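You operate a simulated robot arm through the tools that you are given. There is no shell and no other tool. Be economical: measure what you need, move in short steps, check, and stop when the job is done.

The job below is to be done with a simulated robot arm. You get a single attempt, and the scene is never put back.

TASK
Blow the wet pink can dry in the yellow holder.
Fine: yellow dial to 6 bar and left there, blue switch on, then hold the white button till the drops are gone; switch off. The other can stays; no spray. Set down upright: what you pick out.

Only the result counts: the job must be done as asked and must still hold three seconds after the hand-in. Knocking over, shifting, dropping, spilling or breaking anything else fails it.

THE ROBOT
A 7-joint arm with a two-finger parallel gripper, fixed in place. Base frame: the origin is at the foot of the arm, x ahead of it, y to its left, z up; the work surface is at about z = 90. Lengths are in cm, angles in degrees, forces in N, time in s.
With the tool pointing down near the work surface it reaches from about 30 to 68 cm from the base axis. Its first joint turns from -66.0 to 66.0 degrees. Payload 1.57 kg.
The TCP is the grasp point between the finger pads, 3 cm short of the fingertips. In the tool frame z runs along the fingers and y along their closing line. The gripper opens to 11 cm. The fingers are 2.4 cm wide and 1.2 cm thick; the gripper's body (4.8 by 11.2 cm) begins 7.8 cm behind the TCP.
Orientation is told as [roll, pitch, yaw] about the base's x, y, z axes, in that order, counted from this pose: with the fingers straight down and closing along the base's y, the tool's x points along the base's -x, its y along +y and its z along -z.

THE INTERFACE
- The arm moves only by the tool step_arm. Its argument "increments" is one flat list of numbers, 7 for each row, row after row: the shift along the tool's x, y, z in cm, then the turn, a rotation vector about the tool's x, y, z in degrees, then the closure in counts, from 0 (fully open) to 255 (shut). In form: [tx, ty, tz, ax, ay, az, claw, tx, ty, tz, ax, ay, az, claw, ...]. A call has 1 to 20 rows; each row is the pose to reach, as a shift and turn from the pose commanded when the call began, along the tool's axes at that moment. A row lasts 0.2 s, in which the tool goes at most 5 cm and 8.6 degrees; a call with a longer step from one row to the next is refused whole, and so is a gripper value outside its range. Where a pose cannot be reached the arm comes as near as it can. A force on the tool above 40 N (or 10 N above the force at the start of the call, whichever is more), or a blocked arm, ends the call early, and 0.2 s more pass. The fingers move at their own pace (about 10.8 cm/s each) and stop on an object; they squeeze with about 36 N. The grip force told is the motor's: it shows also when the fingers shut on nothing. Time passes only in rows, and 0.2 s behind the last, so rows that repeat a pose let the fingers close. The reply holds the time, the measured pose of the TCP, the force on the tool along the base axes, the opening and the grip force, in the units named above and with some noise, with the torque about the TCP (base axes, N m) and any sound that the robot's microphone picked up.
- Cameras (640 x 400 px; columns grow to the right, rows downward): "scene" is fixed at [17.45, -39.41, 141.89]; the picture's right is [0.71, -0.70, 0.00], its down [-0.31, -0.31, -0.90] and it looks along [0.63, 0.64, -0.44] (base axes); focal length 316 px, centre (320, 200). "wrist" rides on the gripper at [7, 1.6, -14.1] in the tool frame; the picture's right is [-0.23, 0.97, 0.00], its down [-0.86, -0.20, -0.48] and it looks along [-0.47, -0.11, 0.88] (tool axes); focal length 222 px, centre (320, 200). There is no depth. A picture from a camera that has moved, and an enlarged one, comes with that camera's place and axes in the base frame and with its lens.
- get_image(camera): a new picture of that camera. It takes no simulated time.
- close_up(camera, box): a new picture of the part [left, top, right, bottom] of that camera's present view, enlarged. It takes no simulated time.
- hand_in(): hands the job in; it is judged then, once.

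Work in short steps. Places have to be worked out from the pictures, the camera data and where the tool is seen: move nearer, look again, correct. Check each grasp and each placing, and mend what went wrong. You have 120 turns and 68 pictures in all, those below and enlarged ones among them. Open the gripper and draw the arm clear of the work before you hand the job in, unless the task says otherwise; then end with one line.

The tools are called after "Emit:" as name(argument=value, ...) on one line, values as JSON. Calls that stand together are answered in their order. step_arm: Moves the arm, as the interface text tells. Its arguments: {"type":"object","properties":{"increments":{"type":"array"}},"required":["increments"]} The other tools are called the same way: get_image (camera) takes a picture; close_up (camera, box) takes an enlarged picture of a part of a camera's view; hand_in () hands the job in.

At the start:

```text
clock: 0.0
position: [41.33, 17.43, 123.37]
ee_rot: [-0.1, 0.0, 0.1]
force: [-0.1, 0.3, -0.5]
torque: [0.02, 0.02, -0.02]
finger_gap: 11.0
gripper_force: 0.1
```

scene: 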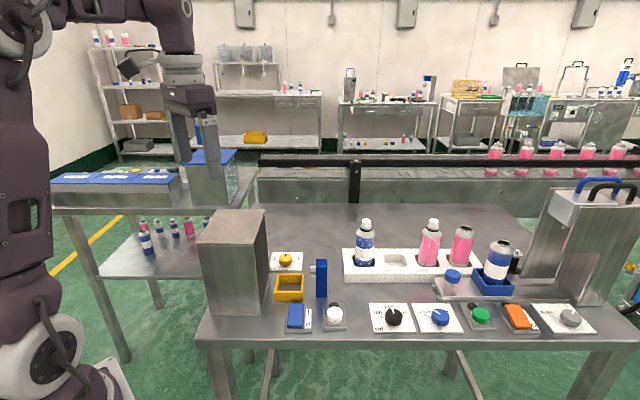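
wrist: 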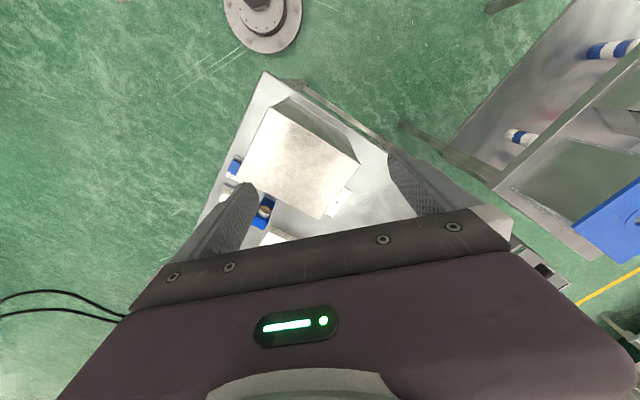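

I'll look closer at the bench items to identify the cans, the holder, the dial, the switch and the button.

Emit:
close_up(camera="scene", box=[190, 200, 410, 337])

Emit:
close_up(camera="scene", box=[330, 200, 610, 375])

```text
2.91 times, centred on (300, 268) of scene
camera zoom: at [17.45, -39.41, 141.89], right [0.71, -0.7, 0.0], down [-0.31, -0.31, -0.9], along [0.63, 0.64, -0.44], focal length 919 px, centre (378, 1)
```

zoom: 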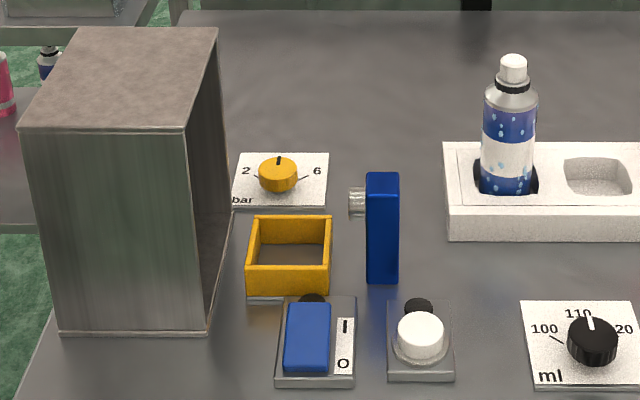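

```text
2.29 times, centred on (470, 288) of scene
camera zoom: at [17.45, -39.41, 141.89], right [0.71, -0.7, 0.0], down [-0.31, -0.31, -0.9], along [0.63, 0.64, -0.44], focal length 722 px, centre (-23, 0)
```

zoom: 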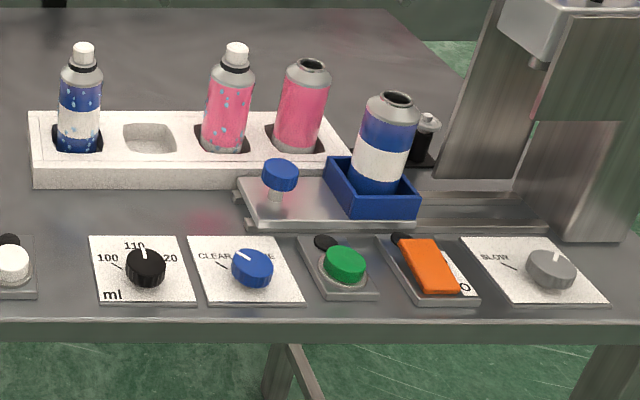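

The wet pink can (drops, third slot) is at about (80,-14), the holder at about (52,6), the dial at about (58,14.6) and the hood top at z≈108. I'll move above the dial to see it with the wrist camera.

Emit:
step_arm(increments=[-4, -0.7, 0, 0, 0, 0, 0, -8, -1.4, 2, 0, 0, 0, 0, -12, -2.1, 4, 0, 0, 0, 0, -16.5, -2.8, 6, 0, 0, 0, 0, -16.5, -2.8, 6, 0, 0, 0, 0])

Emit:
get_image(camera="wrist")

Emit:
get_image(camera="scene")

```text
clock: 1.2
position: [57.72, 14.45, 117.45]
ee_rot: [0.0, 0.0, 0.1]
force: [0.6, -0.7, 0.2]
torque: [0.01, 0.02, 0.02]
finger_gap: 11.0
gripper_force: 0.1
```

```text
63 pictures are left
camera wrist: at [50.77, 16.19, 131.48], right [0.23, 0.97, 0.0], down [0.86, -0.2, 0.48], along [0.47, -0.11, -0.88], focal length 222 px, centre (320, 200)
```

wrist: 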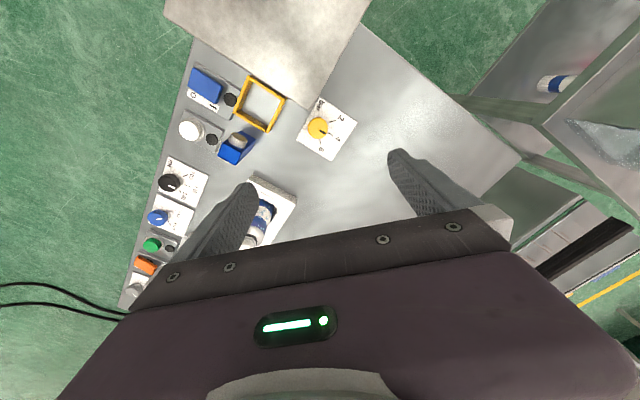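

```text
62 pictures are left
```

scene: 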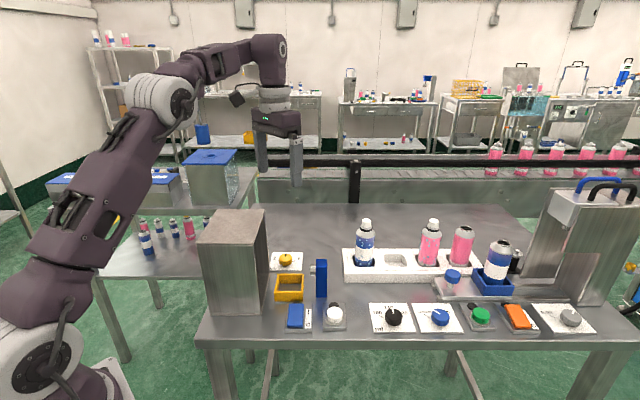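

The wrist view agrees with my dial estimate of (57.8,14.4). I'll zoom in for the tick marks, the switch and the nozzle.

Emit:
close_up(camera="wrist", box=[280, 80, 376, 140])

Emit:
close_up(camera="wrist", box=[160, 50, 304, 170])

Emit:
close_up(camera="scene", box=[260, 240, 340, 290])

```text
6.67 times, centred on (328, 110) of wrist
camera zoom: at [50.77, 16.19, 131.48], right [0.23, 0.97, 0.0], down [0.86, -0.2, 0.48], along [0.47, -0.11, -0.88], focal length 1481 px, centre (267, 800)
```

zoom: 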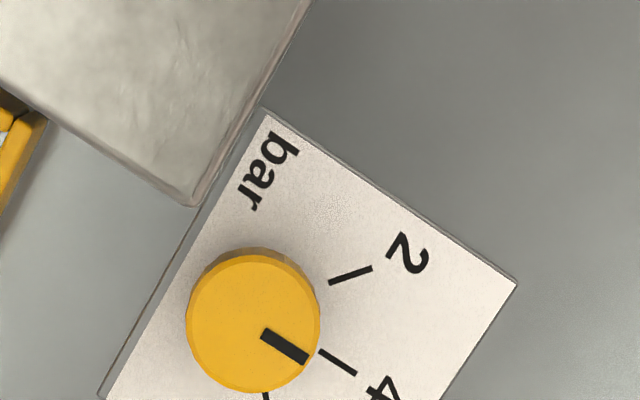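

```text
3.33 times, centred on (232, 110) of wrist
camera zoom: at [50.77, 16.19, 131.48], right [0.23, 0.97, 0.0], down [0.86, -0.2, 0.48], along [0.47, -0.11, -0.88], focal length 740 px, centre (613, 500)
```

zoom: 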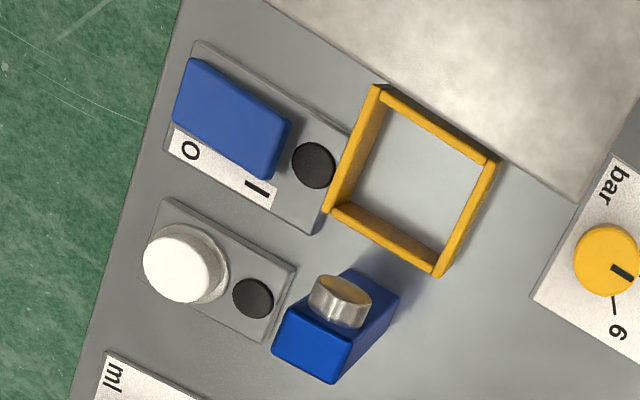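

```text
8.00 times, centred on (300, 265) of scene
camera zoom: at [17.45, -39.41, 141.89], right [0.71, -0.7, 0.0], down [-0.31, -0.31, -0.9], along [0.63, 0.64, -0.44], focal length 2528 px, centre (480, -320)
```

zoom: 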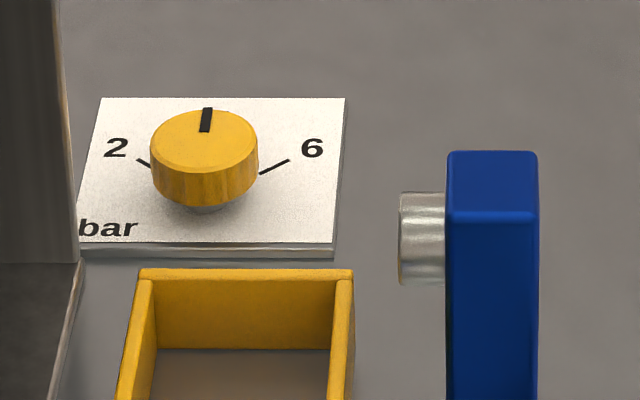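

Dial centre is about (58.0,14.2) with a top at z≈92.5; pointer 4 sits at 45° and 6 at about -4°, so I need roughly 50° clockwise. I'll yaw, tilt the hand away from the hood, and lower above the knob.

Emit:
step_arm(increments=[-0.1, -0.1, 2, 0, 0, -8, 110, -0.2, -0.2, 4, 0, 0, -16, 110, -0.3, -0.3, 7, 0, 0, -25, 110, -0.3, -0.3, 7, 0, 0, -25, 110])

Emit:
step_arm(increments=[0, 0, 1.5, 0, 6, 0, 110, 0, 0, 3, 0, 12, 0, 110, 0, 0, 3, 0, 12, 0, 110])

Emit:
get_image(camera="wrist")

Emit:
get_image(camera="scene")

```text
refused: row 3 steps farther than a row can; nothing moved
```

```text
clock: 2.0
position: [57.17, 14.5, 114.4]
ee_rot: [-0.5, 10.6, 0.1]
force: [-0.8, 0.0, 0.8]
torque: [0.01, -0.01, -0.01]
finger_gap: 6.25
gripper_force: 0.0
out of reach, approached as far as the arm can: row 2, 3
```

```text
58 pictures are left
camera wrist: at [52.8, 16.26, 129.48], right [0.22, 0.97, -0.05], down [0.93, -0.2, 0.32], along [0.3, -0.12, -0.95], focal length 222 px, centre (320, 200)
```

wrist: 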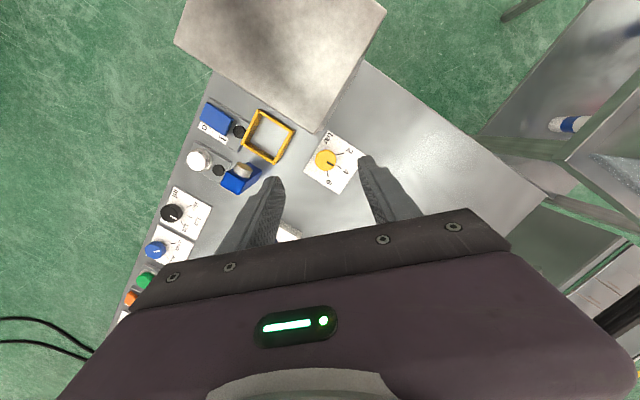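

```text
57 pictures are left
```

scene: 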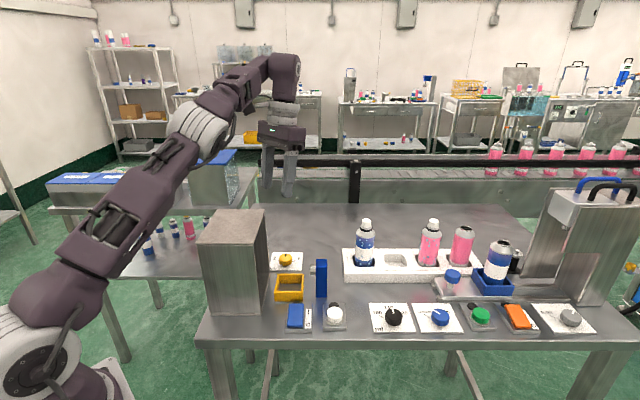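

Lean limit reached at about 10.6°. I'll back off the tilt, then yaw.

Emit:
step_arm(increments=[0, 0, 0, 0, -4, 0, 110, 0, 0, 0, 0, -4, 0, 110])

Emit:
step_arm(increments=[0, 0, 0, 1, 0, -8, 110, 0, 0, 0, 2, 0, -16, 110, 0, 0, 0, 3, 0, -24, 110, 0, 0, 0, 3, 0, -24, 110])

```text
clock: 2.6
position: [57.14, 14.54, 114.36]
ee_rot: [0.0, 8.0, -0.1]
force: [-1.2, -0.2, 0.0]
torque: [0.0, -0.01, 0.0]
finger_gap: 6.25
gripper_force: 0.1
```

```text
clock: 3.6
position: [57.21, 14.54, 114.36]
ee_rot: [0.4, 7.8, 24.4]
force: [0.8, 0.5, -0.8]
torque: [-0.01, 0.03, 0.0]
finger_gap: 6.25
gripper_force: 0.1
```

Now lower to TCP z≈97 centred over the knob.

Emit:
step_arm(increments=[-0.75, -0.17, 4.3, 0, 0, 0, 110, -1.5, -0.34, 8.6, 0, 0, 0, 110, -2.25, -0.5, 12.9, 0, 0, 0, 110, -2.97, -0.68, 17.1, 0, 0, 0, 110, -2.97, -0.68, 17.1, 0, 0, 0, 110])

Emit:
get_image(camera="wrist")

Emit:
close_up(camera="scene", box=[200, 160, 360, 300])

```text
clock: 4.8
position: [57.9, 14.58, 96.84]
ee_rot: [0.4, 7.9, 24.3]
force: [0.0, -1.0, 0.2]
torque: [-0.03, 0.02, 0.02]
finger_gap: 6.28
gripper_force: 0.0
```

```text
56 pictures are left
camera wrist: at [52.56, 13.92, 111.81], right [-0.19, 0.98, -0.03], down [0.92, 0.19, 0.36], along [0.35, 0.05, -0.93], focal length 222 px, centre (320, 200)
```

wrist: 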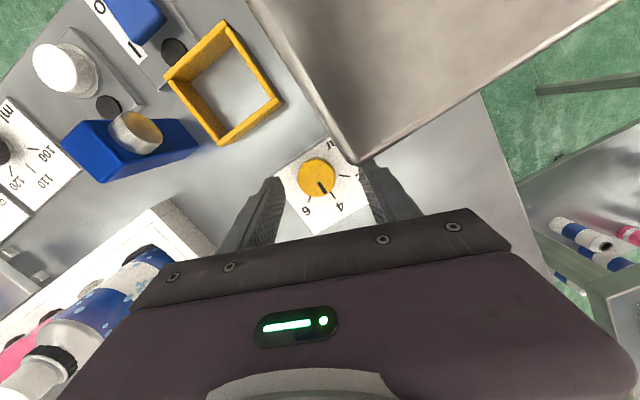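

```text
2.86 times, centred on (280, 230) of scene
camera zoom: at [17.45, -39.41, 141.89], right [0.71, -0.7, 0.0], down [-0.31, -0.31, -0.9], along [0.63, 0.64, -0.44], focal length 903 px, centre (434, 114)
```

zoom: 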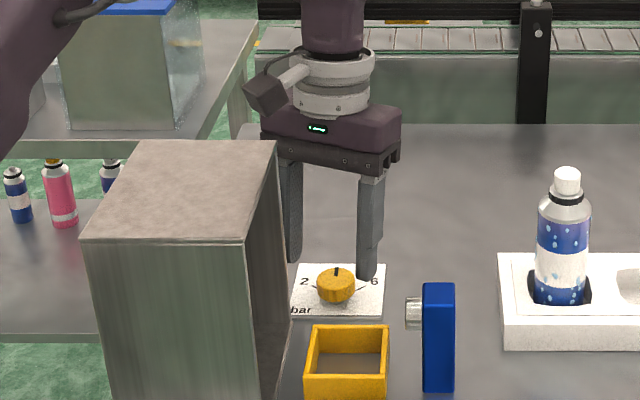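

Camera bottom should clear the hood top by about 0.6 cm, and turning clockwise carries it clear. I'll centre, turn 8° and lower to TCP z≈94.5.

Emit:
step_arm(increments=[0, -0.35, 0, -1.1, 0, 7.9, 110, -0.03, -0.35, 1.2, -1.1, 0, 7.9, 110, -0.05, -0.35, 2.3, -1.1, 0, 7.9, 110, -0.05, -0.35, 2.3, -1.1, 0, 7.9, 110])

Emit:
get_image(camera="wrist")

Emit:
close_up(camera="scene", box=[230, 170, 350, 290])

```text
clock: 5.8
position: [57.75, 13.88, 94.7]
ee_rot: [0.4, 8.0, 16.3]
force: [0.1, -0.4, -0.8]
torque: [0.01, 0.01, 0.0]
finger_gap: 6.26
gripper_force: 0.1
```

```text
54 pictures are left
camera wrist: at [52.55, 13.98, 109.63], right [-0.06, 1.0, -0.03], down [0.93, 0.06, 0.35], along [0.35, 0.0, -0.93], focal length 222 px, centre (320, 200)
```

wrist: 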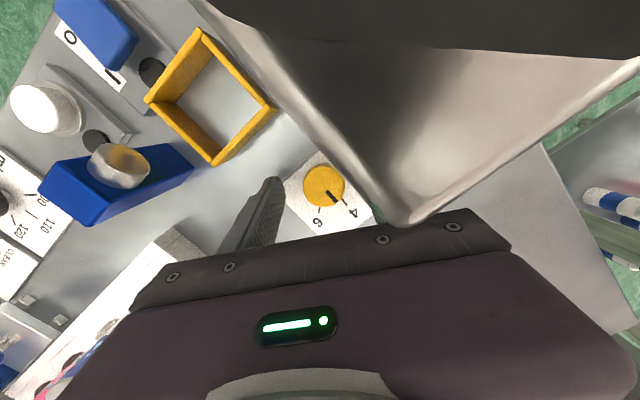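

```text
3.33 times, centred on (290, 230) of scene
camera zoom: at [17.45, -39.41, 141.89], right [0.71, -0.7, 0.0], down [-0.31, -0.31, -0.9], along [0.63, 0.64, -0.44], focal length 1053 px, centre (420, 100)
```

zoom: 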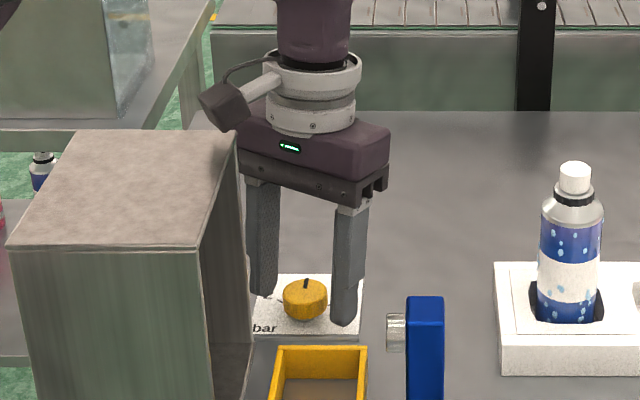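

Knob centre is at (57.84,14.16); I'll shift 0.27 along the closing line, and close.

Emit:
step_arm(increments=[0, 0.27, 0, 0, 0, 0, 110, 0, 0.27, 0, 0, 0, 0, 180, 0, 0.27, 0, 0, 0, 0, 255, 0, 0.27, 0, 0, 0, 0, 255, 0, 0.27, 0, 0, 0, 0, 255])

```text
clock: 7.0
position: [57.75, 14.2, 94.86]
ee_rot: [0.2, 8.0, 16.2]
force: [0.9, -3.3, 0.5]
torque: [-0.35, 0.14, -0.02]
finger_gap: 3.33
gripper_force: 41.3
```

The knob is gripped (3.33 cm). Turning 50° clockwise about the vertical.

Emit:
step_arm(increments=[0, 0, 0, -1, 0, 7.1, 255, 0, 0, 0, -2, 0, 14.2, 255, 0, 0, 0, -3, 0, 21.3, 255, 0, 0, 0, -4, 0, 28.4, 255, 0, 0, 0, -5, 0, 35.5, 255, 0, 0, 0, -6, 0, 42.6, 255, 0, 0, 0, -6.95, 0, 49.5, 255, 0, 0, 0, -6.95, 0, 49.5, 255])

Emit:
close_up(camera="wrist", box=[240, 140, 400, 240])

Emit:
close_up(camera="scene", box=[250, 220, 330, 280])

```text
clock: 8.8
position: [57.79, 14.14, 94.73]
ee_rot: [0.3, 8.2, -33.8]
force: [9.3, 12.2, -10.6]
torque: [-0.24, -0.7, 0.63]
finger_gap: 3.32
gripper_force: 41.2
```

```text
4.00 times, centred on (320, 190) of wrist
camera zoom: at [54.55, 18.24, 109.69], right [0.73, 0.68, -0.03], down [0.65, -0.68, 0.35], along [0.22, -0.27, -0.94], focal length 888 px, centre (320, 240)
```

zoom: 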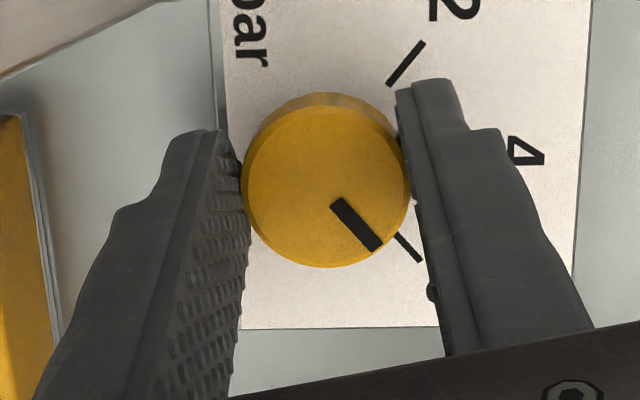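

```text
6.67 times, centred on (290, 250) of scene
camera zoom: at [17.49, -39.37, 141.89], right [0.71, -0.7, 0.0], down [-0.31, -0.31, -0.9], along [0.63, 0.64, -0.44], focal length 2107 px, centre (520, -133)
```

zoom: 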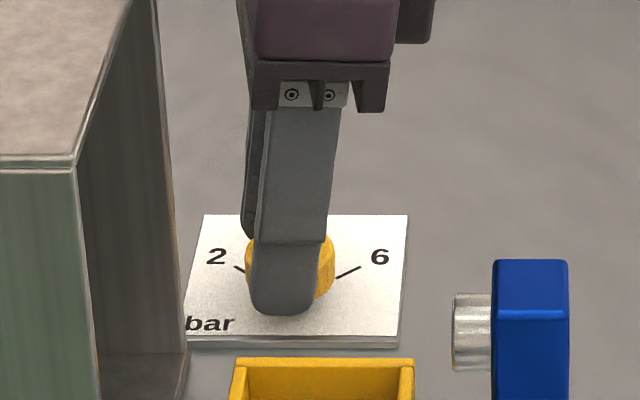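

The pointer is parallel to the 6 tick. Releasing and rising straight up.

Emit:
step_arm(increments=[0, 0, 0, 0, 0, 0, 180, 0, 0, 0, 0, 0, 0, 110, 0.42, 0, -3, 0, 0, 0, 110, 0.98, 0, -7, 0, 0, 0, 110, 1.6, 0, -11.5, 0, 0, 0, 110, 2.2, 0, -16, 0, 0, 0, 110, 2.2, 0, -16, 0, 0, 0, 110])

Emit:
close_up(camera="wrist", box=[240, 80, 400, 180])

Emit:
close_up(camera="scene", box=[250, 240, 330, 290])

```text
clock: 10.4
position: [58.05, 14.06, 110.79]
ee_rot: [0.3, 8.2, -33.7]
force: [0.2, 0.5, 0.5]
torque: [-0.01, 0.0, 0.04]
finger_gap: 6.27
gripper_force: 0.1
```

```text
4.00 times, centred on (320, 130) of wrist
camera zoom: at [54.85, 18.06, 125.76], right [0.73, 0.68, -0.03], down [0.65, -0.68, 0.35], along [0.22, -0.27, -0.94], focal length 888 px, centre (320, 480)
```

zoom: 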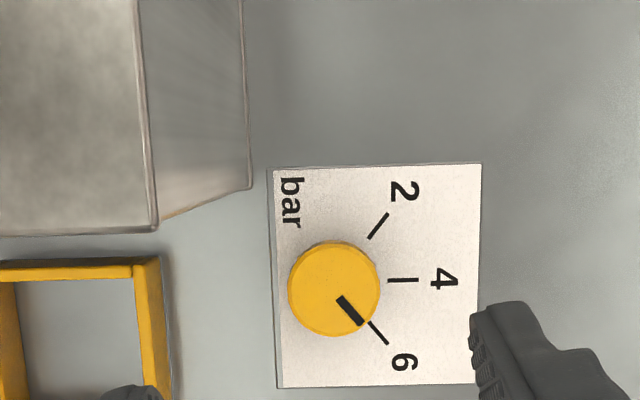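

```text
8.00 times, centred on (290, 265) of scene
camera zoom: at [17.45, -39.41, 141.89], right [0.71, -0.7, 0.0], down [-0.31, -0.31, -0.9], along [0.63, 0.64, -0.44], focal length 2528 px, centre (560, -320)
```

zoom: 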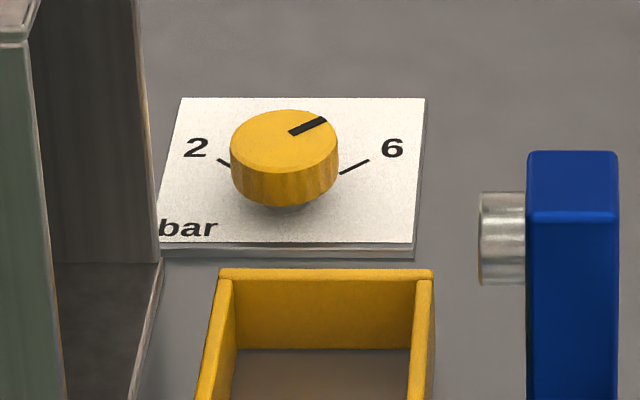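

Dial reads 6. Next I'll level the tool, lift, and head toward the pink can with yaw about -15°.

Emit:
step_arm(increments=[0.6, 0, -4, 0, -3, 0, 90, 1.2, 0, -8, 0, -6, 0, 90, 1.7, 0, -12, 0, -8.2, 0, 90, 1.7, 0, -12, 0, -8.2, 0, 90])

Emit:
step_arm(increments=[-3.6, -2.4, 0, 0, 0, -3.1, 90, -7.2, -4.8, 0, 0, 0, -6.2, 90, -10.8, -7.2, 0, 0, 0, -9.3, 90, -14.4, -9.6, 0, 0, 0, -12.4, 90, -18, -12, 0, 0, 0, -15.5, 90, -21.6, -14.4, 0, 0, 0, -18.7, 90, -21.6, -14.4, 0, 0, 0, -18.7, 90])

Emit:
get_image(camera="wrist")

```text
clock: 11.4
position: [57.76, 13.7, 120.72]
ee_rot: [0.2, 0.1, -33.7]
force: [0.0, 0.6, 0.6]
torque: [0.03, -0.01, -0.01]
finger_gap: 7.14
gripper_force: 0.1
out of reach, approached as far as the arm can: row 3, 4
```

```text
clock: 13.0
position: [60.83, -7.11, 118.26]
ee_rot: [0.3, 0.0, -15.1]
force: [0.4, 0.0, -0.4]
torque: [0.03, -0.01, 0.04]
finger_gap: 7.12
gripper_force: 0.0
out of reach, approached as far as the arm can: row 2, 3, 4, 5, 6, 7
```

```text
48 pictures are left
camera wrist: at [54.45, -3.74, 132.41], right [0.47, 0.88, 0.0], down [0.77, -0.42, 0.48], along [0.42, -0.22, -0.88], focal length 222 px, centre (320, 200)
```

wrist: 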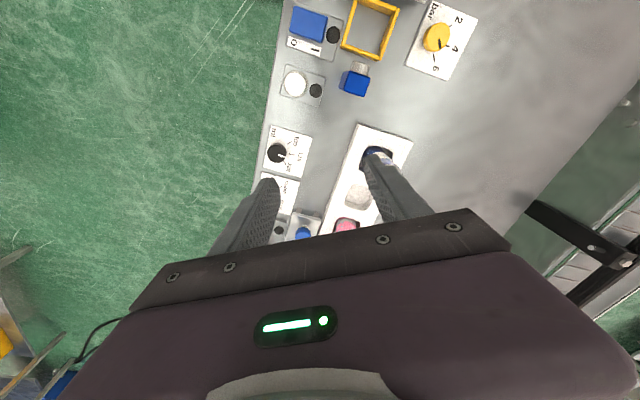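

Reach-limited with the tool straight down, as expected. I'll tilt 40° inward here.

Emit:
step_arm(increments=[0, 0, 0, 0, -8, 0, 90, 0, 0, 0, 0, -16, 0, 90, 0, 0, 0, 0, -24, 0, 90, 0, 0, 0, 0, -32, 0, 90, 0, 0, 0, 0, -40, 0, 90, 0, 0, 0, 0, -40, 0, 90])

Emit:
get_image(camera="wrist")

```text
clock: 14.4
position: [60.71, -7.22, 118.67]
ee_rot: [0.4, -40.1, -15.3]
force: [-0.3, 0.0, 0.1]
torque: [0.0, -0.02, -0.01]
finger_gap: 7.13
gripper_force: 0.0
```

```text
47 pictures are left
camera wrist: at [47.15, -1.82, 124.82], right [0.42, 0.89, 0.15], down [0.28, -0.29, 0.92], along [0.86, -0.34, -0.37], focal length 222 px, centre (320, 200)
```

wrist: 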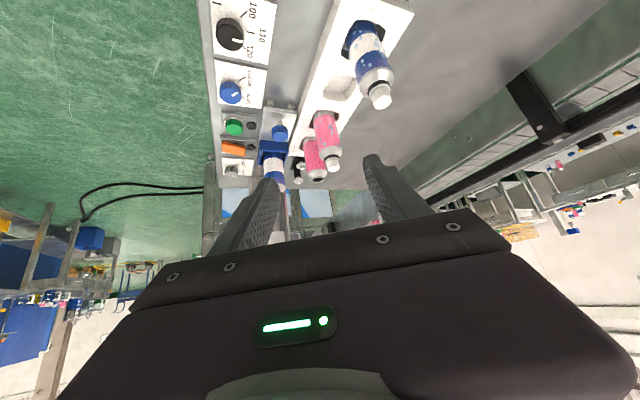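

Good view of the cans; zooming in to locate the wet pink one precisely.

Emit:
close_up(camera="wrist", box=[270, 90, 398, 190])

Emit:
close_up(camera="scene", box=[400, 205, 490, 275])

```text
4.00 times, centred on (334, 140) of wrist
camera zoom: at [47.15, -1.82, 124.82], right [0.42, 0.89, 0.15], down [0.28, -0.29, 0.92], along [0.86, -0.34, -0.37], focal length 888 px, centre (264, 440)
```

zoom: 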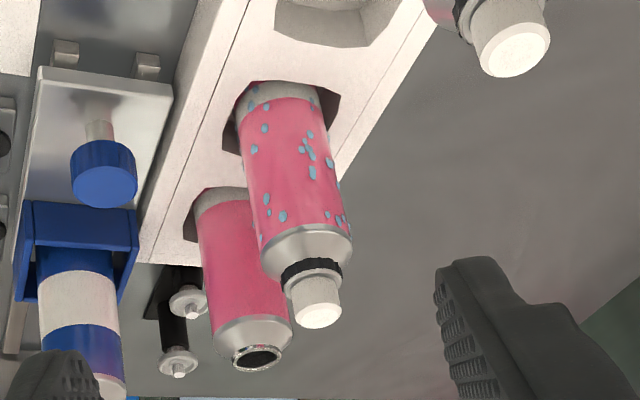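

```text
5.71 times, centred on (445, 240) of scene
camera zoom: at [17.45, -39.41, 141.89], right [0.71, -0.7, 0.0], down [-0.31, -0.31, -0.9], along [0.63, 0.64, -0.44], focal length 1806 px, centre (-394, -29)
```

zoom: 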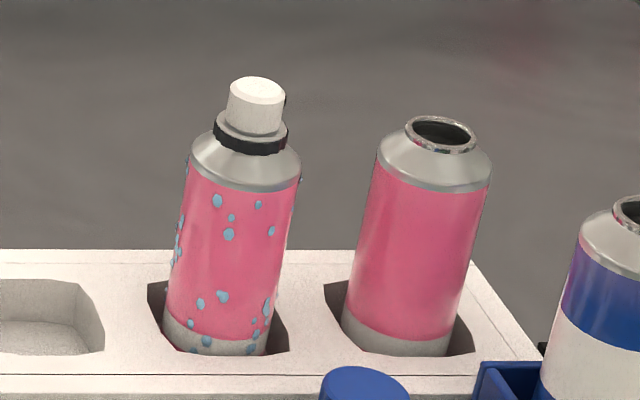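

The cap top triangulates to (82.3,-11.9,104.6), diameter ≈5, upright. Moving to a pregrasp 9 cm back along the tilted approach.

Emit:
step_arm(increments=[-0.65, 0.19, 4.2, 0, 0, 0, 90, -1.3, 0.38, 8.4, 0, 0, 0, 90, -1.95, 0.57, 12.6, 0, 0, 0, 90, -2.6, 0.77, 16.8, 0, 0, 0, 90, -3.27, 0.96, 21, 0, 0, 0, 90, -3.27, 0.96, 21, 0, 0, 0, 90])

Emit:
get_image(camera="wrist")

Emit:
close_up(camera="scene", box=[300, 150, 500, 275])

```text
clock: 15.8
position: [76.41, -10.55, 104.71]
ee_rot: [0.2, -40.0, -15.3]
force: [-0.5, -0.2, 0.0]
torque: [-0.01, 0.06, -0.02]
finger_gap: 7.14
gripper_force: 0.1
```

```text
44 pictures are left
camera wrist: at [62.91, -5.36, 110.84], right [0.42, 0.89, 0.15], down [0.28, -0.29, 0.92], along [0.86, -0.34, -0.37], focal length 222 px, centre (320, 200)
```

wrist: 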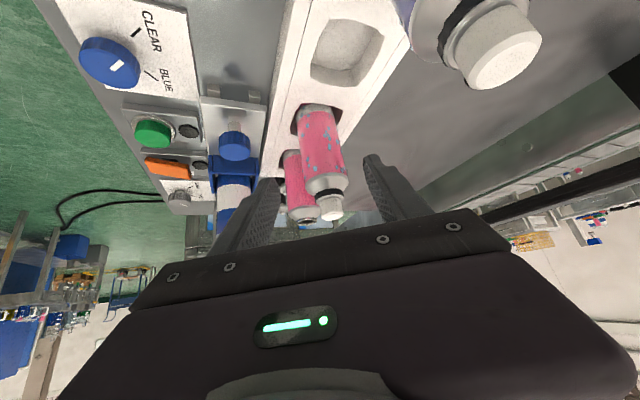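

```text
3.20 times, centred on (400, 212) of scene
camera zoom: at [17.45, -39.41, 141.89], right [0.71, -0.7, 0.0], down [-0.31, -0.31, -0.9], along [0.63, 0.64, -0.44], focal length 1011 px, centre (64, 160)
```

zoom: 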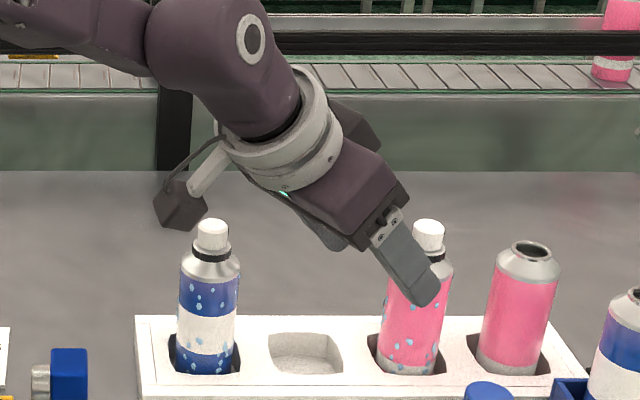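

Alignment looks good. Advancing 8.8 cm along the approach with fingers straddling.

Emit:
step_arm(increments=[0, 0, 2.2, 0, 0, 0, 90, 0, 0, 4.4, 0, 0, 0, 90, 0, 0, 6.6, 0, 0, 0, 90, 0, 0, 8.8, 0, 0, 0, 90, 0, 0, 8.8, 0, 0, 0, 90])

Emit:
get_image(camera="wrist")

Emit:
close_up(camera="scene", box=[340, 180, 500, 280])

```text
clock: 17.0
position: [81.93, -11.88, 97.88]
ee_rot: [0.3, -40.0, -15.3]
force: [-1.2, 0.0, -0.1]
torque: [0.01, -0.02, 0.01]
finger_gap: 7.15
gripper_force: 0.1
```

```text
42 pictures are left
camera wrist: at [68.35, -6.6, 104.14], right [0.42, 0.89, 0.15], down [0.28, -0.29, 0.92], along [0.86, -0.34, -0.37], focal length 222 px, centre (320, 200)
```

wrist: 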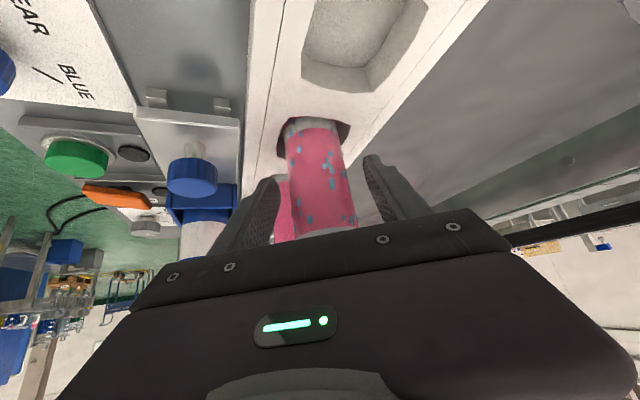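

```text
4.00 times, centred on (420, 230) of scene
camera zoom: at [17.45, -39.41, 141.89], right [0.71, -0.7, 0.0], down [-0.31, -0.31, -0.9], along [0.63, 0.64, -0.44], focal length 1264 px, centre (-80, 80)
```

zoom: 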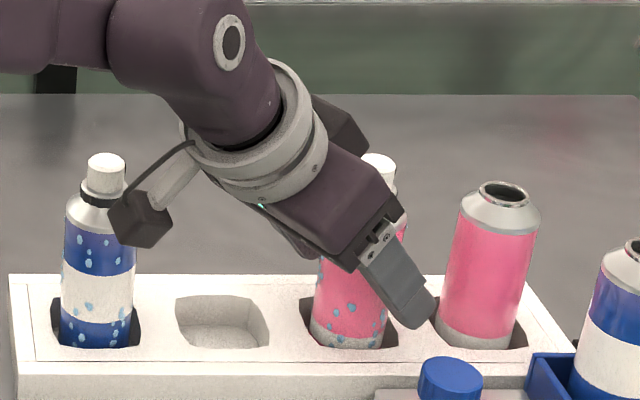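

The can is centred between the pads. Closing.

Emit:
step_arm(increments=[0, 0, 0, 0, 0, 0, 130, 0, 0, 0, 0, 0, 0, 170, 0, 0, 0, 0, 0, 0, 255, 0, 0, 0, 0, 0, 0, 255])

```text
clock: 18.0
position: [81.93, -11.95, 97.92]
ee_rot: [0.4, -39.9, -15.2]
force: [1.1, -1.1, 0.4]
torque: [-0.11, -0.01, 0.04]
finger_gap: 4.36
gripper_force: 35.9
```

Gripped at 4.36 cm. Lifting straight up.

Emit:
step_arm(increments=[-0.64, 0, -0.77, 0, 0, 0, 255, -1.9, 0, -2.3, 0, 0, 0, 255, -3.86, 0, -4.6, 0, 0, 0, 255, -6.4, 0, -7.66, 0, 0, 0, 255, -8.36, 0, -9.96, 0, 0, 0, 255, -8.36, 0, -9.96, 0, 0, 0, 255])

Emit:
get_image(camera="wrist")

Emit:
get_image(camera="scene")

```text
clock: 19.4
position: [81.81, -12.01, 110.91]
ee_rot: [0.2, -40.1, -15.3]
force: [0.3, -0.2, -1.7]
torque: [0.02, -0.01, 0.0]
finger_gap: 4.39
gripper_force: 36.1
```

```text
40 pictures are left
camera wrist: at [68.17, -6.67, 117.19], right [0.42, 0.89, 0.15], down [0.28, -0.29, 0.92], along [0.86, -0.34, -0.37], focal length 222 px, centre (320, 200)
```

wrist: 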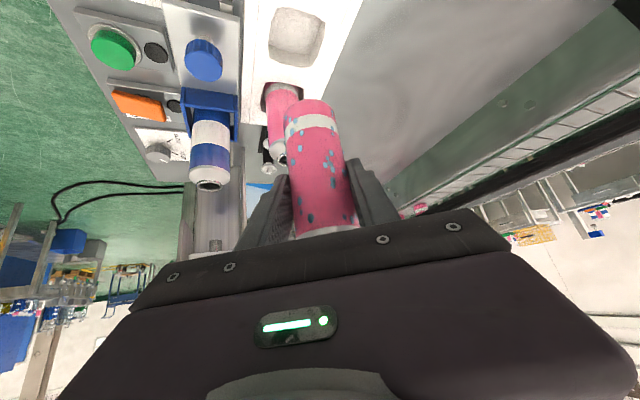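

```text
39 pictures are left
```

scene: 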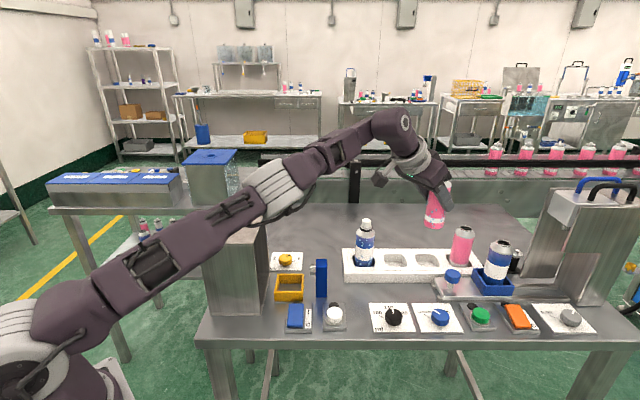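

The can is lifted upright and the neighbours are undisturbed. I'll carry it at this height to a free spot at (61,-7), turning yaw to about +5°, so I can regrasp it vertically.

Emit:
step_arm(increments=[2.74, -0.12, -2.3, -2.15, 0, -2.55, 255, 5.48, -0.23, -4.6, -4.3, 0, -5.1, 255, 8.22, -0.35, -6.9, -6.45, 0, -7.65, 255, 10.97, -0.47, -9.2, -8.6, 0, -10.2, 255, 13.7, -0.58, -11.5, -10.75, 0, -12.75, 255, 16.45, -0.7, -13.8, -12.9, 0, -15.3, 255, 16.45, -0.7, -13.8, -12.9, 0, -15.3, 255])

Emit:
get_image(camera="scene")

Emit:
get_image(camera="wrist")

```text
clock: 21.0
position: [60.92, -6.84, 110.59]
ee_rot: [0.4, -40.1, 4.6]
force: [-0.5, 0.2, -0.1]
torque: [0.0, 0.01, 0.02]
finger_gap: 0.01
gripper_force: 21.3
out of reach, approached as far as the arm can: row 1, 2
heard: click
```

```text
38 pictures are left
```

scene: 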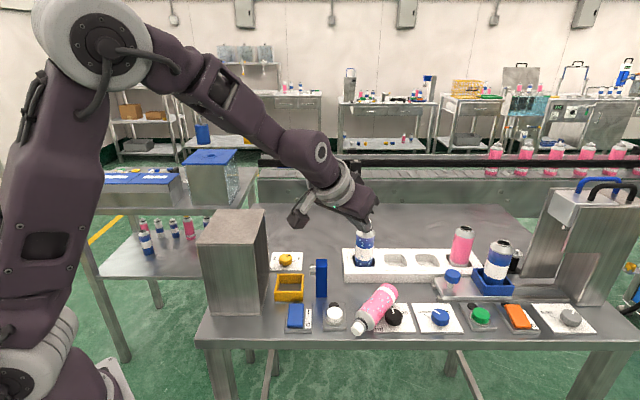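

```text
37 pictures are left
camera wrist: at [46.42, -6.5, 116.98], right [0.09, 0.98, 0.15], down [0.36, -0.17, 0.92], along [0.93, -0.03, -0.37], focal length 222 px, centre (320, 200)
```

wrist: 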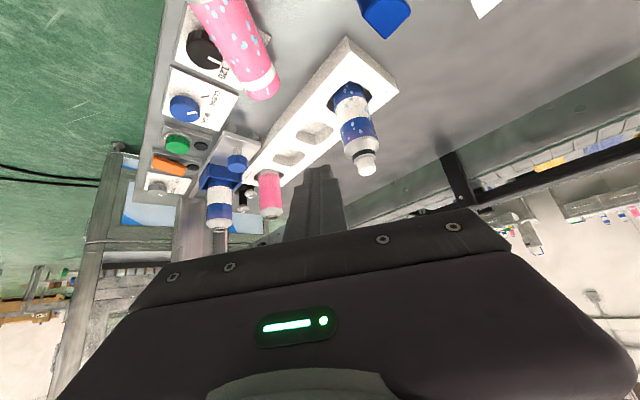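

The can slipped out and now lies near the front edge by the black dial. I'll inspect before recovering.

Emit:
close_up(camera="scene", box=[310, 260, 470, 360])

Emit:
close_up(camera="wrist", box=[150, 0, 310, 120])

```text
4.00 times, centred on (390, 310) of scene
camera zoom: at [17.44, -39.41, 141.89], right [0.71, -0.7, 0.0], down [-0.31, -0.31, -0.9], along [0.63, 0.64, -0.44], focal length 1264 px, centre (40, -240)
```

zoom: 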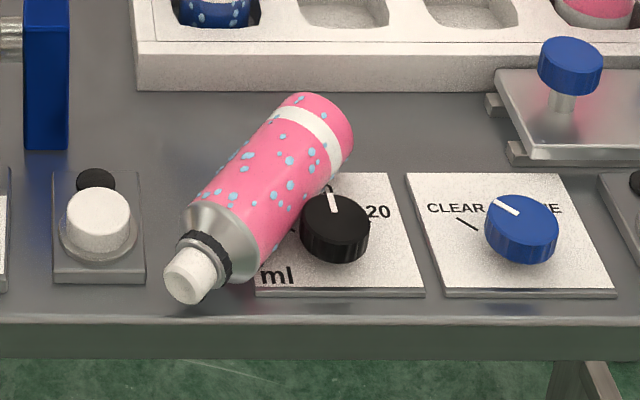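

```text
3.33 times, centred on (230, 60) of wrist
camera zoom: at [46.42, -6.5, 116.98], right [0.09, 0.98, 0.15], down [0.36, -0.17, 0.92], along [0.93, -0.03, -0.37], focal length 740 px, centre (620, 667)
```

zoom: 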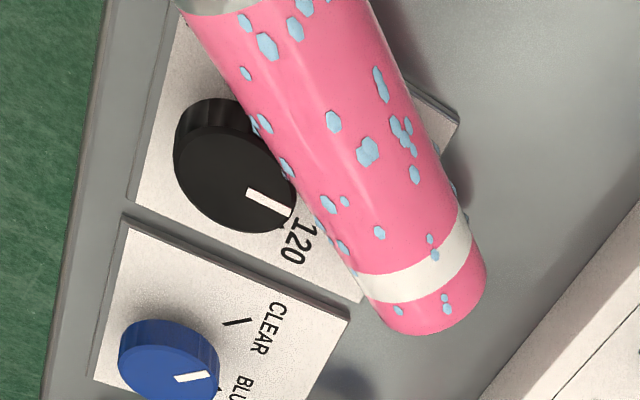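

The can lies with its base toward +x (base ≈(66.6,-12), cap ≈(53,-13)), against the black dial, which still reads 110. To upright it I need to know how far the hand can lean outward, so I'll test that in free air with slow rotation.

Emit:
step_arm(increments=[0.7, -0.1, 0.3, 0, 8, 0, 60, 1.4, -0.2, 0.6, 0, 16, 0, 60, 2.1, -0.3, 0.9, 0, 24, 0, 60, 2.8, -0.4, 1.2, 0, 32, 0, 60, 3.5, -0.5, 1.5, 0, 40, 0, 60, 4.2, -0.6, 1.8, 0, 48, 0, 60, 4.9, -0.75, 2.1, 0, 56, 0, 60, 5.6, -0.85, 2.4, 0, 64, 0, 60, 6.2, -0.96, 2.6, 0, 72, 0, 60, 6.2, -0.96, 2.6, 0, 80, 0, 60, 6.2, -0.96, 2.6, 0, 80, 0, 60, 6.2, -0.96, 2.6, 0, 80, 0, 60])

```text
clock: 23.6
position: [49.36, -8.52, 105.76]
ee_rot: [0.3, 39.0, 5.4]
force: [-0.2, -1.2, 1.0]
torque: [0.06, -0.14, -0.05]
finger_gap: 8.43
gripper_force: 0.1
out of reach, approached as far as the arm can: row 8, 9, 10, 11, 12
```

Outward lean of 40° works at r≈50 and about 20° at r≈58, so uprighting is possible. First I'll return to vertical above the can and look.

Emit:
step_arm(increments=[1.3, 0, -1.5, 0, -8, 0, 104, 2.6, 0, -3, 0, -16, 0, 104, 3.9, 0, -4.6, 0, -24, 0, 104, 5.2, 0, -6.1, 0, -32, 0, 104, 6.4, 0, -7.7, 0, -40, 0, 104, 6.4, 0, -7.7, 0, -40, 0, 104])

Emit:
get_image(camera="wrist")

```text
clock: 25.0
position: [49.61, -8.6, 115.82]
ee_rot: [0.3, -0.1, 4.8]
force: [0.8, -1.3, 0.1]
torque: [-0.01, 0.01, 0.02]
finger_gap: 6.55
gripper_force: 0.0
```

```text
34 pictures are left
camera wrist: at [42.41, -7.69, 129.9], right [0.14, 0.99, 0.01], down [0.87, -0.13, 0.48], along [0.48, -0.06, -0.88], focal length 222 px, centre (320, 200)
```

wrist: 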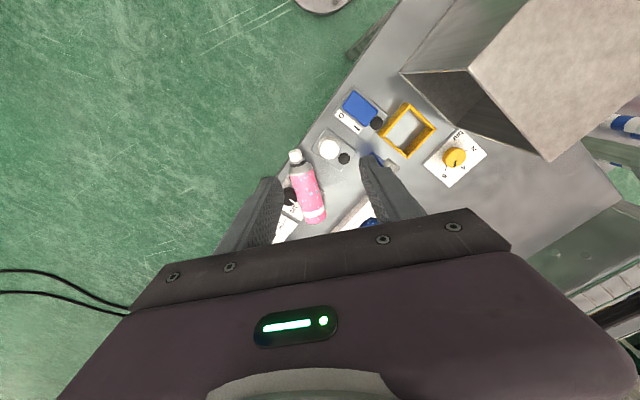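

Emit:
close_up(camera="wrist", box=[270, 130, 366, 230])

```text
4.00 times, centred on (318, 180) of wrist
camera zoom: at [42.41, -7.69, 129.9], right [0.14, 0.99, 0.01], down [0.87, -0.13, 0.48], along [0.48, -0.06, -0.88], focal length 888 px, centre (328, 280)
```

zoom: 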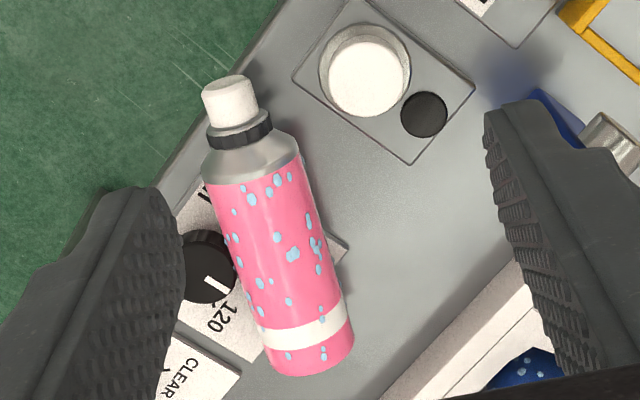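

The can's axis runs from (52.6,-13.1) to (67.2,-11.8), body from x≈57. I'll go to just above the grip point (58.2,-12.6), clear of the black knob.

Emit:
step_arm(increments=[-2.8, -1.6, 2, 0, 0, 0, 104, -5.5, -3.1, 5, 0, 0, 0, 104, -8.24, -4.7, 8, 0, 0, 0, 104, -8.24, -4.7, 12, 0, 0, 0, 104, -8.24, -4.7, 16, 0, 0, 0, 104, -8.24, -4.7, 18.5, 0, 0, 0, 104, -8.24, -4.7, 18.5, 0, 0, 0, 104])

Emit:
get_image(camera="wrist")

Emit:
close_up(camera="scene", box=[310, 240, 470, 350])

```text
clock: 26.6
position: [58.0, -12.61, 97.05]
ee_rot: [0.3, -0.1, 4.9]
force: [0.7, 0.3, -0.6]
torque: [0.03, 0.0, -0.02]
finger_gap: 6.5
gripper_force: 0.2
```

```text
32 pictures are left
camera wrist: at [50.84, -11.62, 111.16], right [0.14, 0.99, 0.01], down [0.87, -0.13, 0.48], along [0.48, -0.06, -0.88], focal length 222 px, centre (320, 200)
```

wrist: 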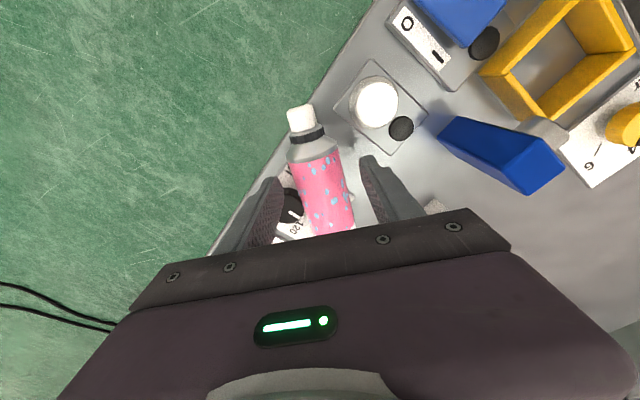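

```text
3.64 times, centred on (390, 295) of scene
camera zoom: at [17.45, -39.41, 141.89], right [0.71, -0.7, 0.0], down [-0.31, -0.31, -0.9], along [0.63, 0.64, -0.44], focal length 1149 px, centre (66, -146)
```

zoom: 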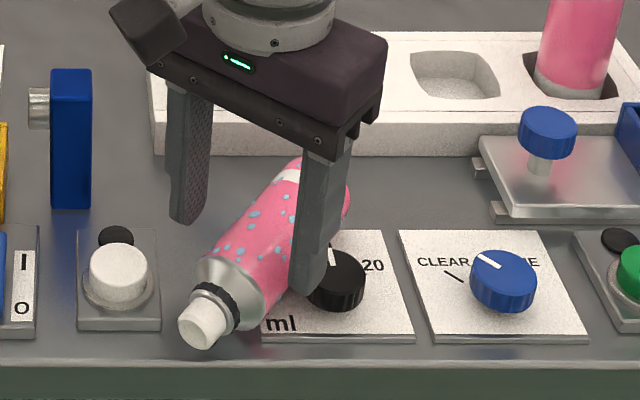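

Centred over the can; lower 2.7 cm with 0.3 cm back from the knob, then close.

Emit:
step_arm(increments=[0.3, 0, 0.9, 0, 0, 0, 104, 0.3, 0, 1.8, 0, 0, 0, 104, 0.3, 0, 2.7, 0, 0, 0, 104, 0.3, 0, 2.7, 0, 0, 0, 104, 0.3, 0, 2.7, 0, 0, 0, 140, 0.3, 0, 2.7, 0, 0, 0, 170, 0.3, 0, 2.7, 0, 0, 0, 255, 0.3, 0, 2.7, 0, 0, 0, 255])

```text
clock: 28.4
position: [57.96, -12.63, 94.49]
ee_rot: [0.3, -0.1, 5.0]
force: [0.0, 0.1, -1.2]
torque: [-0.02, 0.08, 0.01]
finger_gap: 4.34
gripper_force: 36.6
```

Gripped (4.34). Lifting slowly to z≈101.

Emit:
step_arm(increments=[0, 0, -0.4, 0, 0, 0, 255, 0, 0, -1, 0, 0, 0, 255, 0, 0, -1.8, 0, 0, 0, 255, 0, 0, -2.6, 0, 0, 0, 255, 0, 0, -3.4, 0, 0, 0, 255, 0, 0, -4.2, 0, 0, 0, 255, 0, 0, -5, 0, 0, 0, 255, 0, 0, -5, 0, 0, 0, 255])

Emit:
close_up(camera="scene", box=[290, 210, 480, 350])

```text
clock: 30.2
position: [57.86, -12.56, 99.59]
ee_rot: [0.3, -0.1, 4.9]
force: [0.5, 0.1, -1.1]
torque: [-0.02, 0.05, 0.01]
finger_gap: 4.34
gripper_force: 36.0
```

```text
2.86 times, centred on (385, 280) of scene
camera zoom: at [17.45, -39.41, 141.89], right [0.71, -0.7, 0.0], down [-0.31, -0.31, -0.9], along [0.63, 0.64, -0.44], focal length 903 px, centre (134, -29)
```

zoom: 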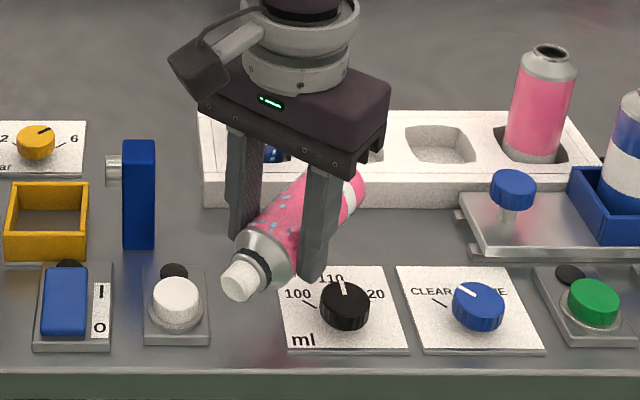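

The can is held rigidly and the dial under it is unmoved (110). I'll shift it to about (59,-9.6), away from the knob, lower until nearly touching, and then tilt the hand around it while loosely caged.

Emit:
step_arm(increments=[-0.2, 0.4, 0, 0, 0, 0, 255, -0.4, 0.9, 0, 0, 0, 0, 255, -0.7, 1.5, 0, 0, 0, 0, 255, -1, 2.1, 0, 0, 0, 0, 255, -1.25, 2.6, 0, 0, 0, 0, 255, -1.38, 2.85, 0.5, 0, 0, 0, 255, -1.38, 2.85, 1.3, 0, 0, 0, 255, -1.38, 2.85, 2.1, 0, 0, 0, 255, -1.38, 2.85, 2.9, 0, 0, 0, 255, -1.38, 2.85, 3.7, 0, 0, 0, 255, -1.38, 2.85, 4.3, 0, 0, 0, 255, -1.38, 2.85, 4.7, 0, 0, 0, 255, -1.38, 2.85, 4.9, 0, 0, 0, 255, -1.38, 2.85, 4.9, 0, 0, 0, 255])

Emit:
get_image(camera="wrist")

Emit:
close_up(camera="scene", box=[290, 220, 450, 345])

```text
clock: 33.2
position: [59.02, -9.58, 94.54]
ee_rot: [0.4, -0.1, 5.0]
force: [0.5, -1.3, 0.1]
torque: [-0.04, 0.11, 0.09]
finger_gap: 4.34
gripper_force: 36.0
```

```text
29 pictures are left
camera wrist: at [51.82, -8.66, 108.69], right [0.14, 0.99, 0.0], down [0.87, -0.13, 0.48], along [0.48, -0.06, -0.88], focal length 222 px, centre (320, 200)
```

wrist: 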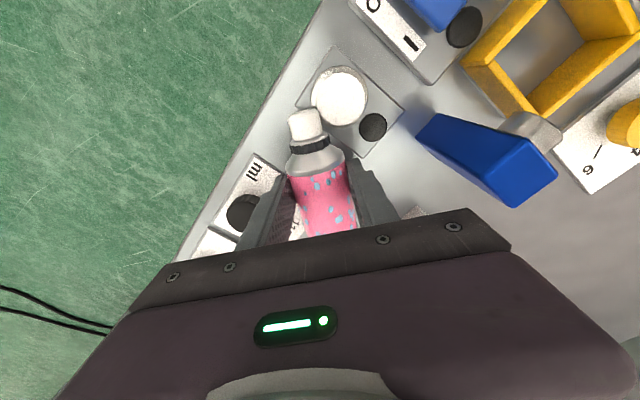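

```text
3.20 times, centred on (370, 282) of scene
camera zoom: at [17.45, -39.41, 141.88], right [0.71, -0.7, 0.0], down [-0.31, -0.31, -0.9], along [0.63, 0.64, -0.44], focal length 1011 px, centre (160, -64)
```

zoom: 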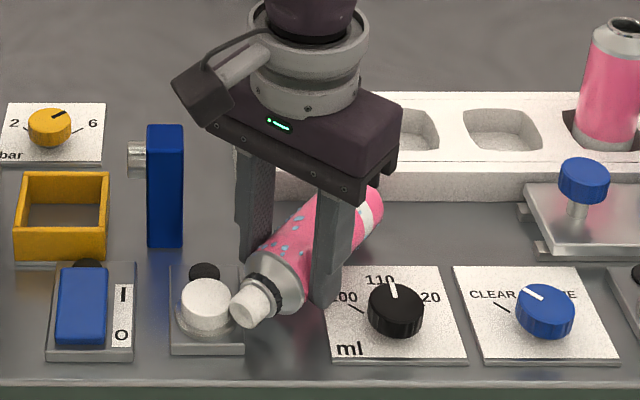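

The cap is nearly touching the white button, so I'll lift slightly, shift (+0.6,-0.5), settle, then open just to a loose cage.

Emit:
step_arm(increments=[-0.1, -0.1, -0.3, 0, 0, 0, 255, -0.35, -0.35, -0.3, 0, 0, 0, 255, -0.56, -0.55, -0.3, 0, 0, 0, 255, -0.56, -0.55, -0.1, 0, 0, 0, 255, -0.56, -0.55, 0.1, 0, 0, 0, 255, -0.56, -0.55, 0.1, 0, 0, 0, 150, -0.56, -0.55, 0.1, 0, 0, 0, 140, -0.56, -0.55, 0.1, 0, 0, 0, 136, -0.56, -0.55, 0.1, 0, 0, 0, 136])

Emit:
get_image(camera="wrist")

```text
clock: 35.2
position: [59.53, -10.11, 94.56]
ee_rot: [0.3, -0.1, 5.0]
force: [-0.3, -0.4, -0.4]
torque: [-0.01, 0.05, -0.01]
finger_gap: 5.13
gripper_force: 0.0
```

```text
27 pictures are left
camera wrist: at [52.42, -9.08, 108.68], right [0.14, 0.99, 0.01], down [0.87, -0.13, 0.48], along [0.48, -0.06, -0.88], focal length 222 px, centre (320, 200)
```

wrist: 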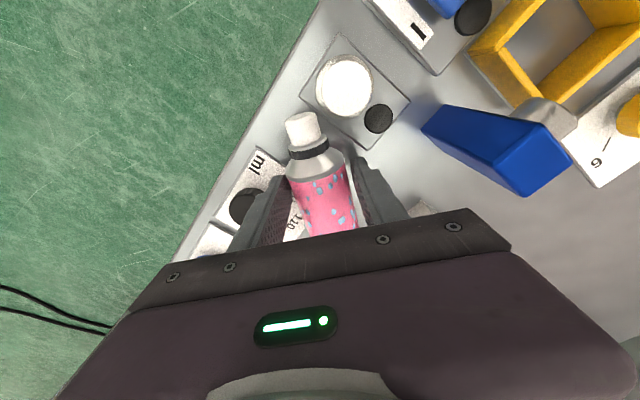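

The can rests quietly in the cage. I'll now tilt the hand 57° inward about it, lowering the last centimetre near the end.

Emit:
step_arm(increments=[0, 0, 0, 0, -7, 0, 136, 0, 0, 0, 0, -14, 0, 136, 0, 0, 0, 0, -21, 0, 136, 0, 0, 0, 0, -28, 0, 136, 0, 0, 0, 0, -35, 0, 136, 0, 0, 0.1, 0, -42, 0, 136, 0, 0, 0.35, 0, -49, 0, 136, 0, 0, 0.7, 0, -57, 0, 136, 0, 0, 0.95, 0, -57, 0, 136, 0, 0, 0.95, 0, -57, 0, 136])

Emit:
get_image(camera="wrist")

Emit:
close_up(camera="scene", box=[290, 220, 450, 345])

```text
clock: 37.4
position: [59.71, -10.09, 93.63]
ee_rot: [0.5, -57.2, 4.5]
force: [-0.4, 0.2, 0.2]
torque: [-0.02, 0.03, 0.01]
finger_gap: 5.13
gripper_force: 0.0
```

```text
26 pictures are left
camera wrist: at [43.8, -9.83, 95.4], right [0.04, 0.98, 0.2], down [0.08, -0.2, 0.98], along [1.0, -0.02, -0.09], focal length 222 px, centre (320, 200)
```

wrist: 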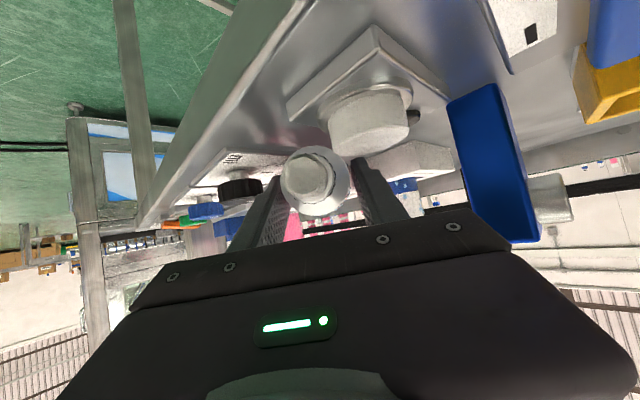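

```text
3.20 times, centred on (370, 282) of scene
camera zoom: at [17.45, -39.41, 141.89], right [0.71, -0.7, 0.0], down [-0.31, -0.31, -0.9], along [0.63, 0.64, -0.44], focal length 1011 px, centre (160, -64)
```

zoom: 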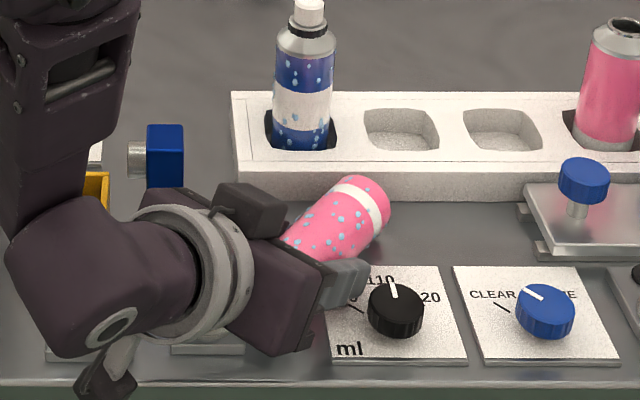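

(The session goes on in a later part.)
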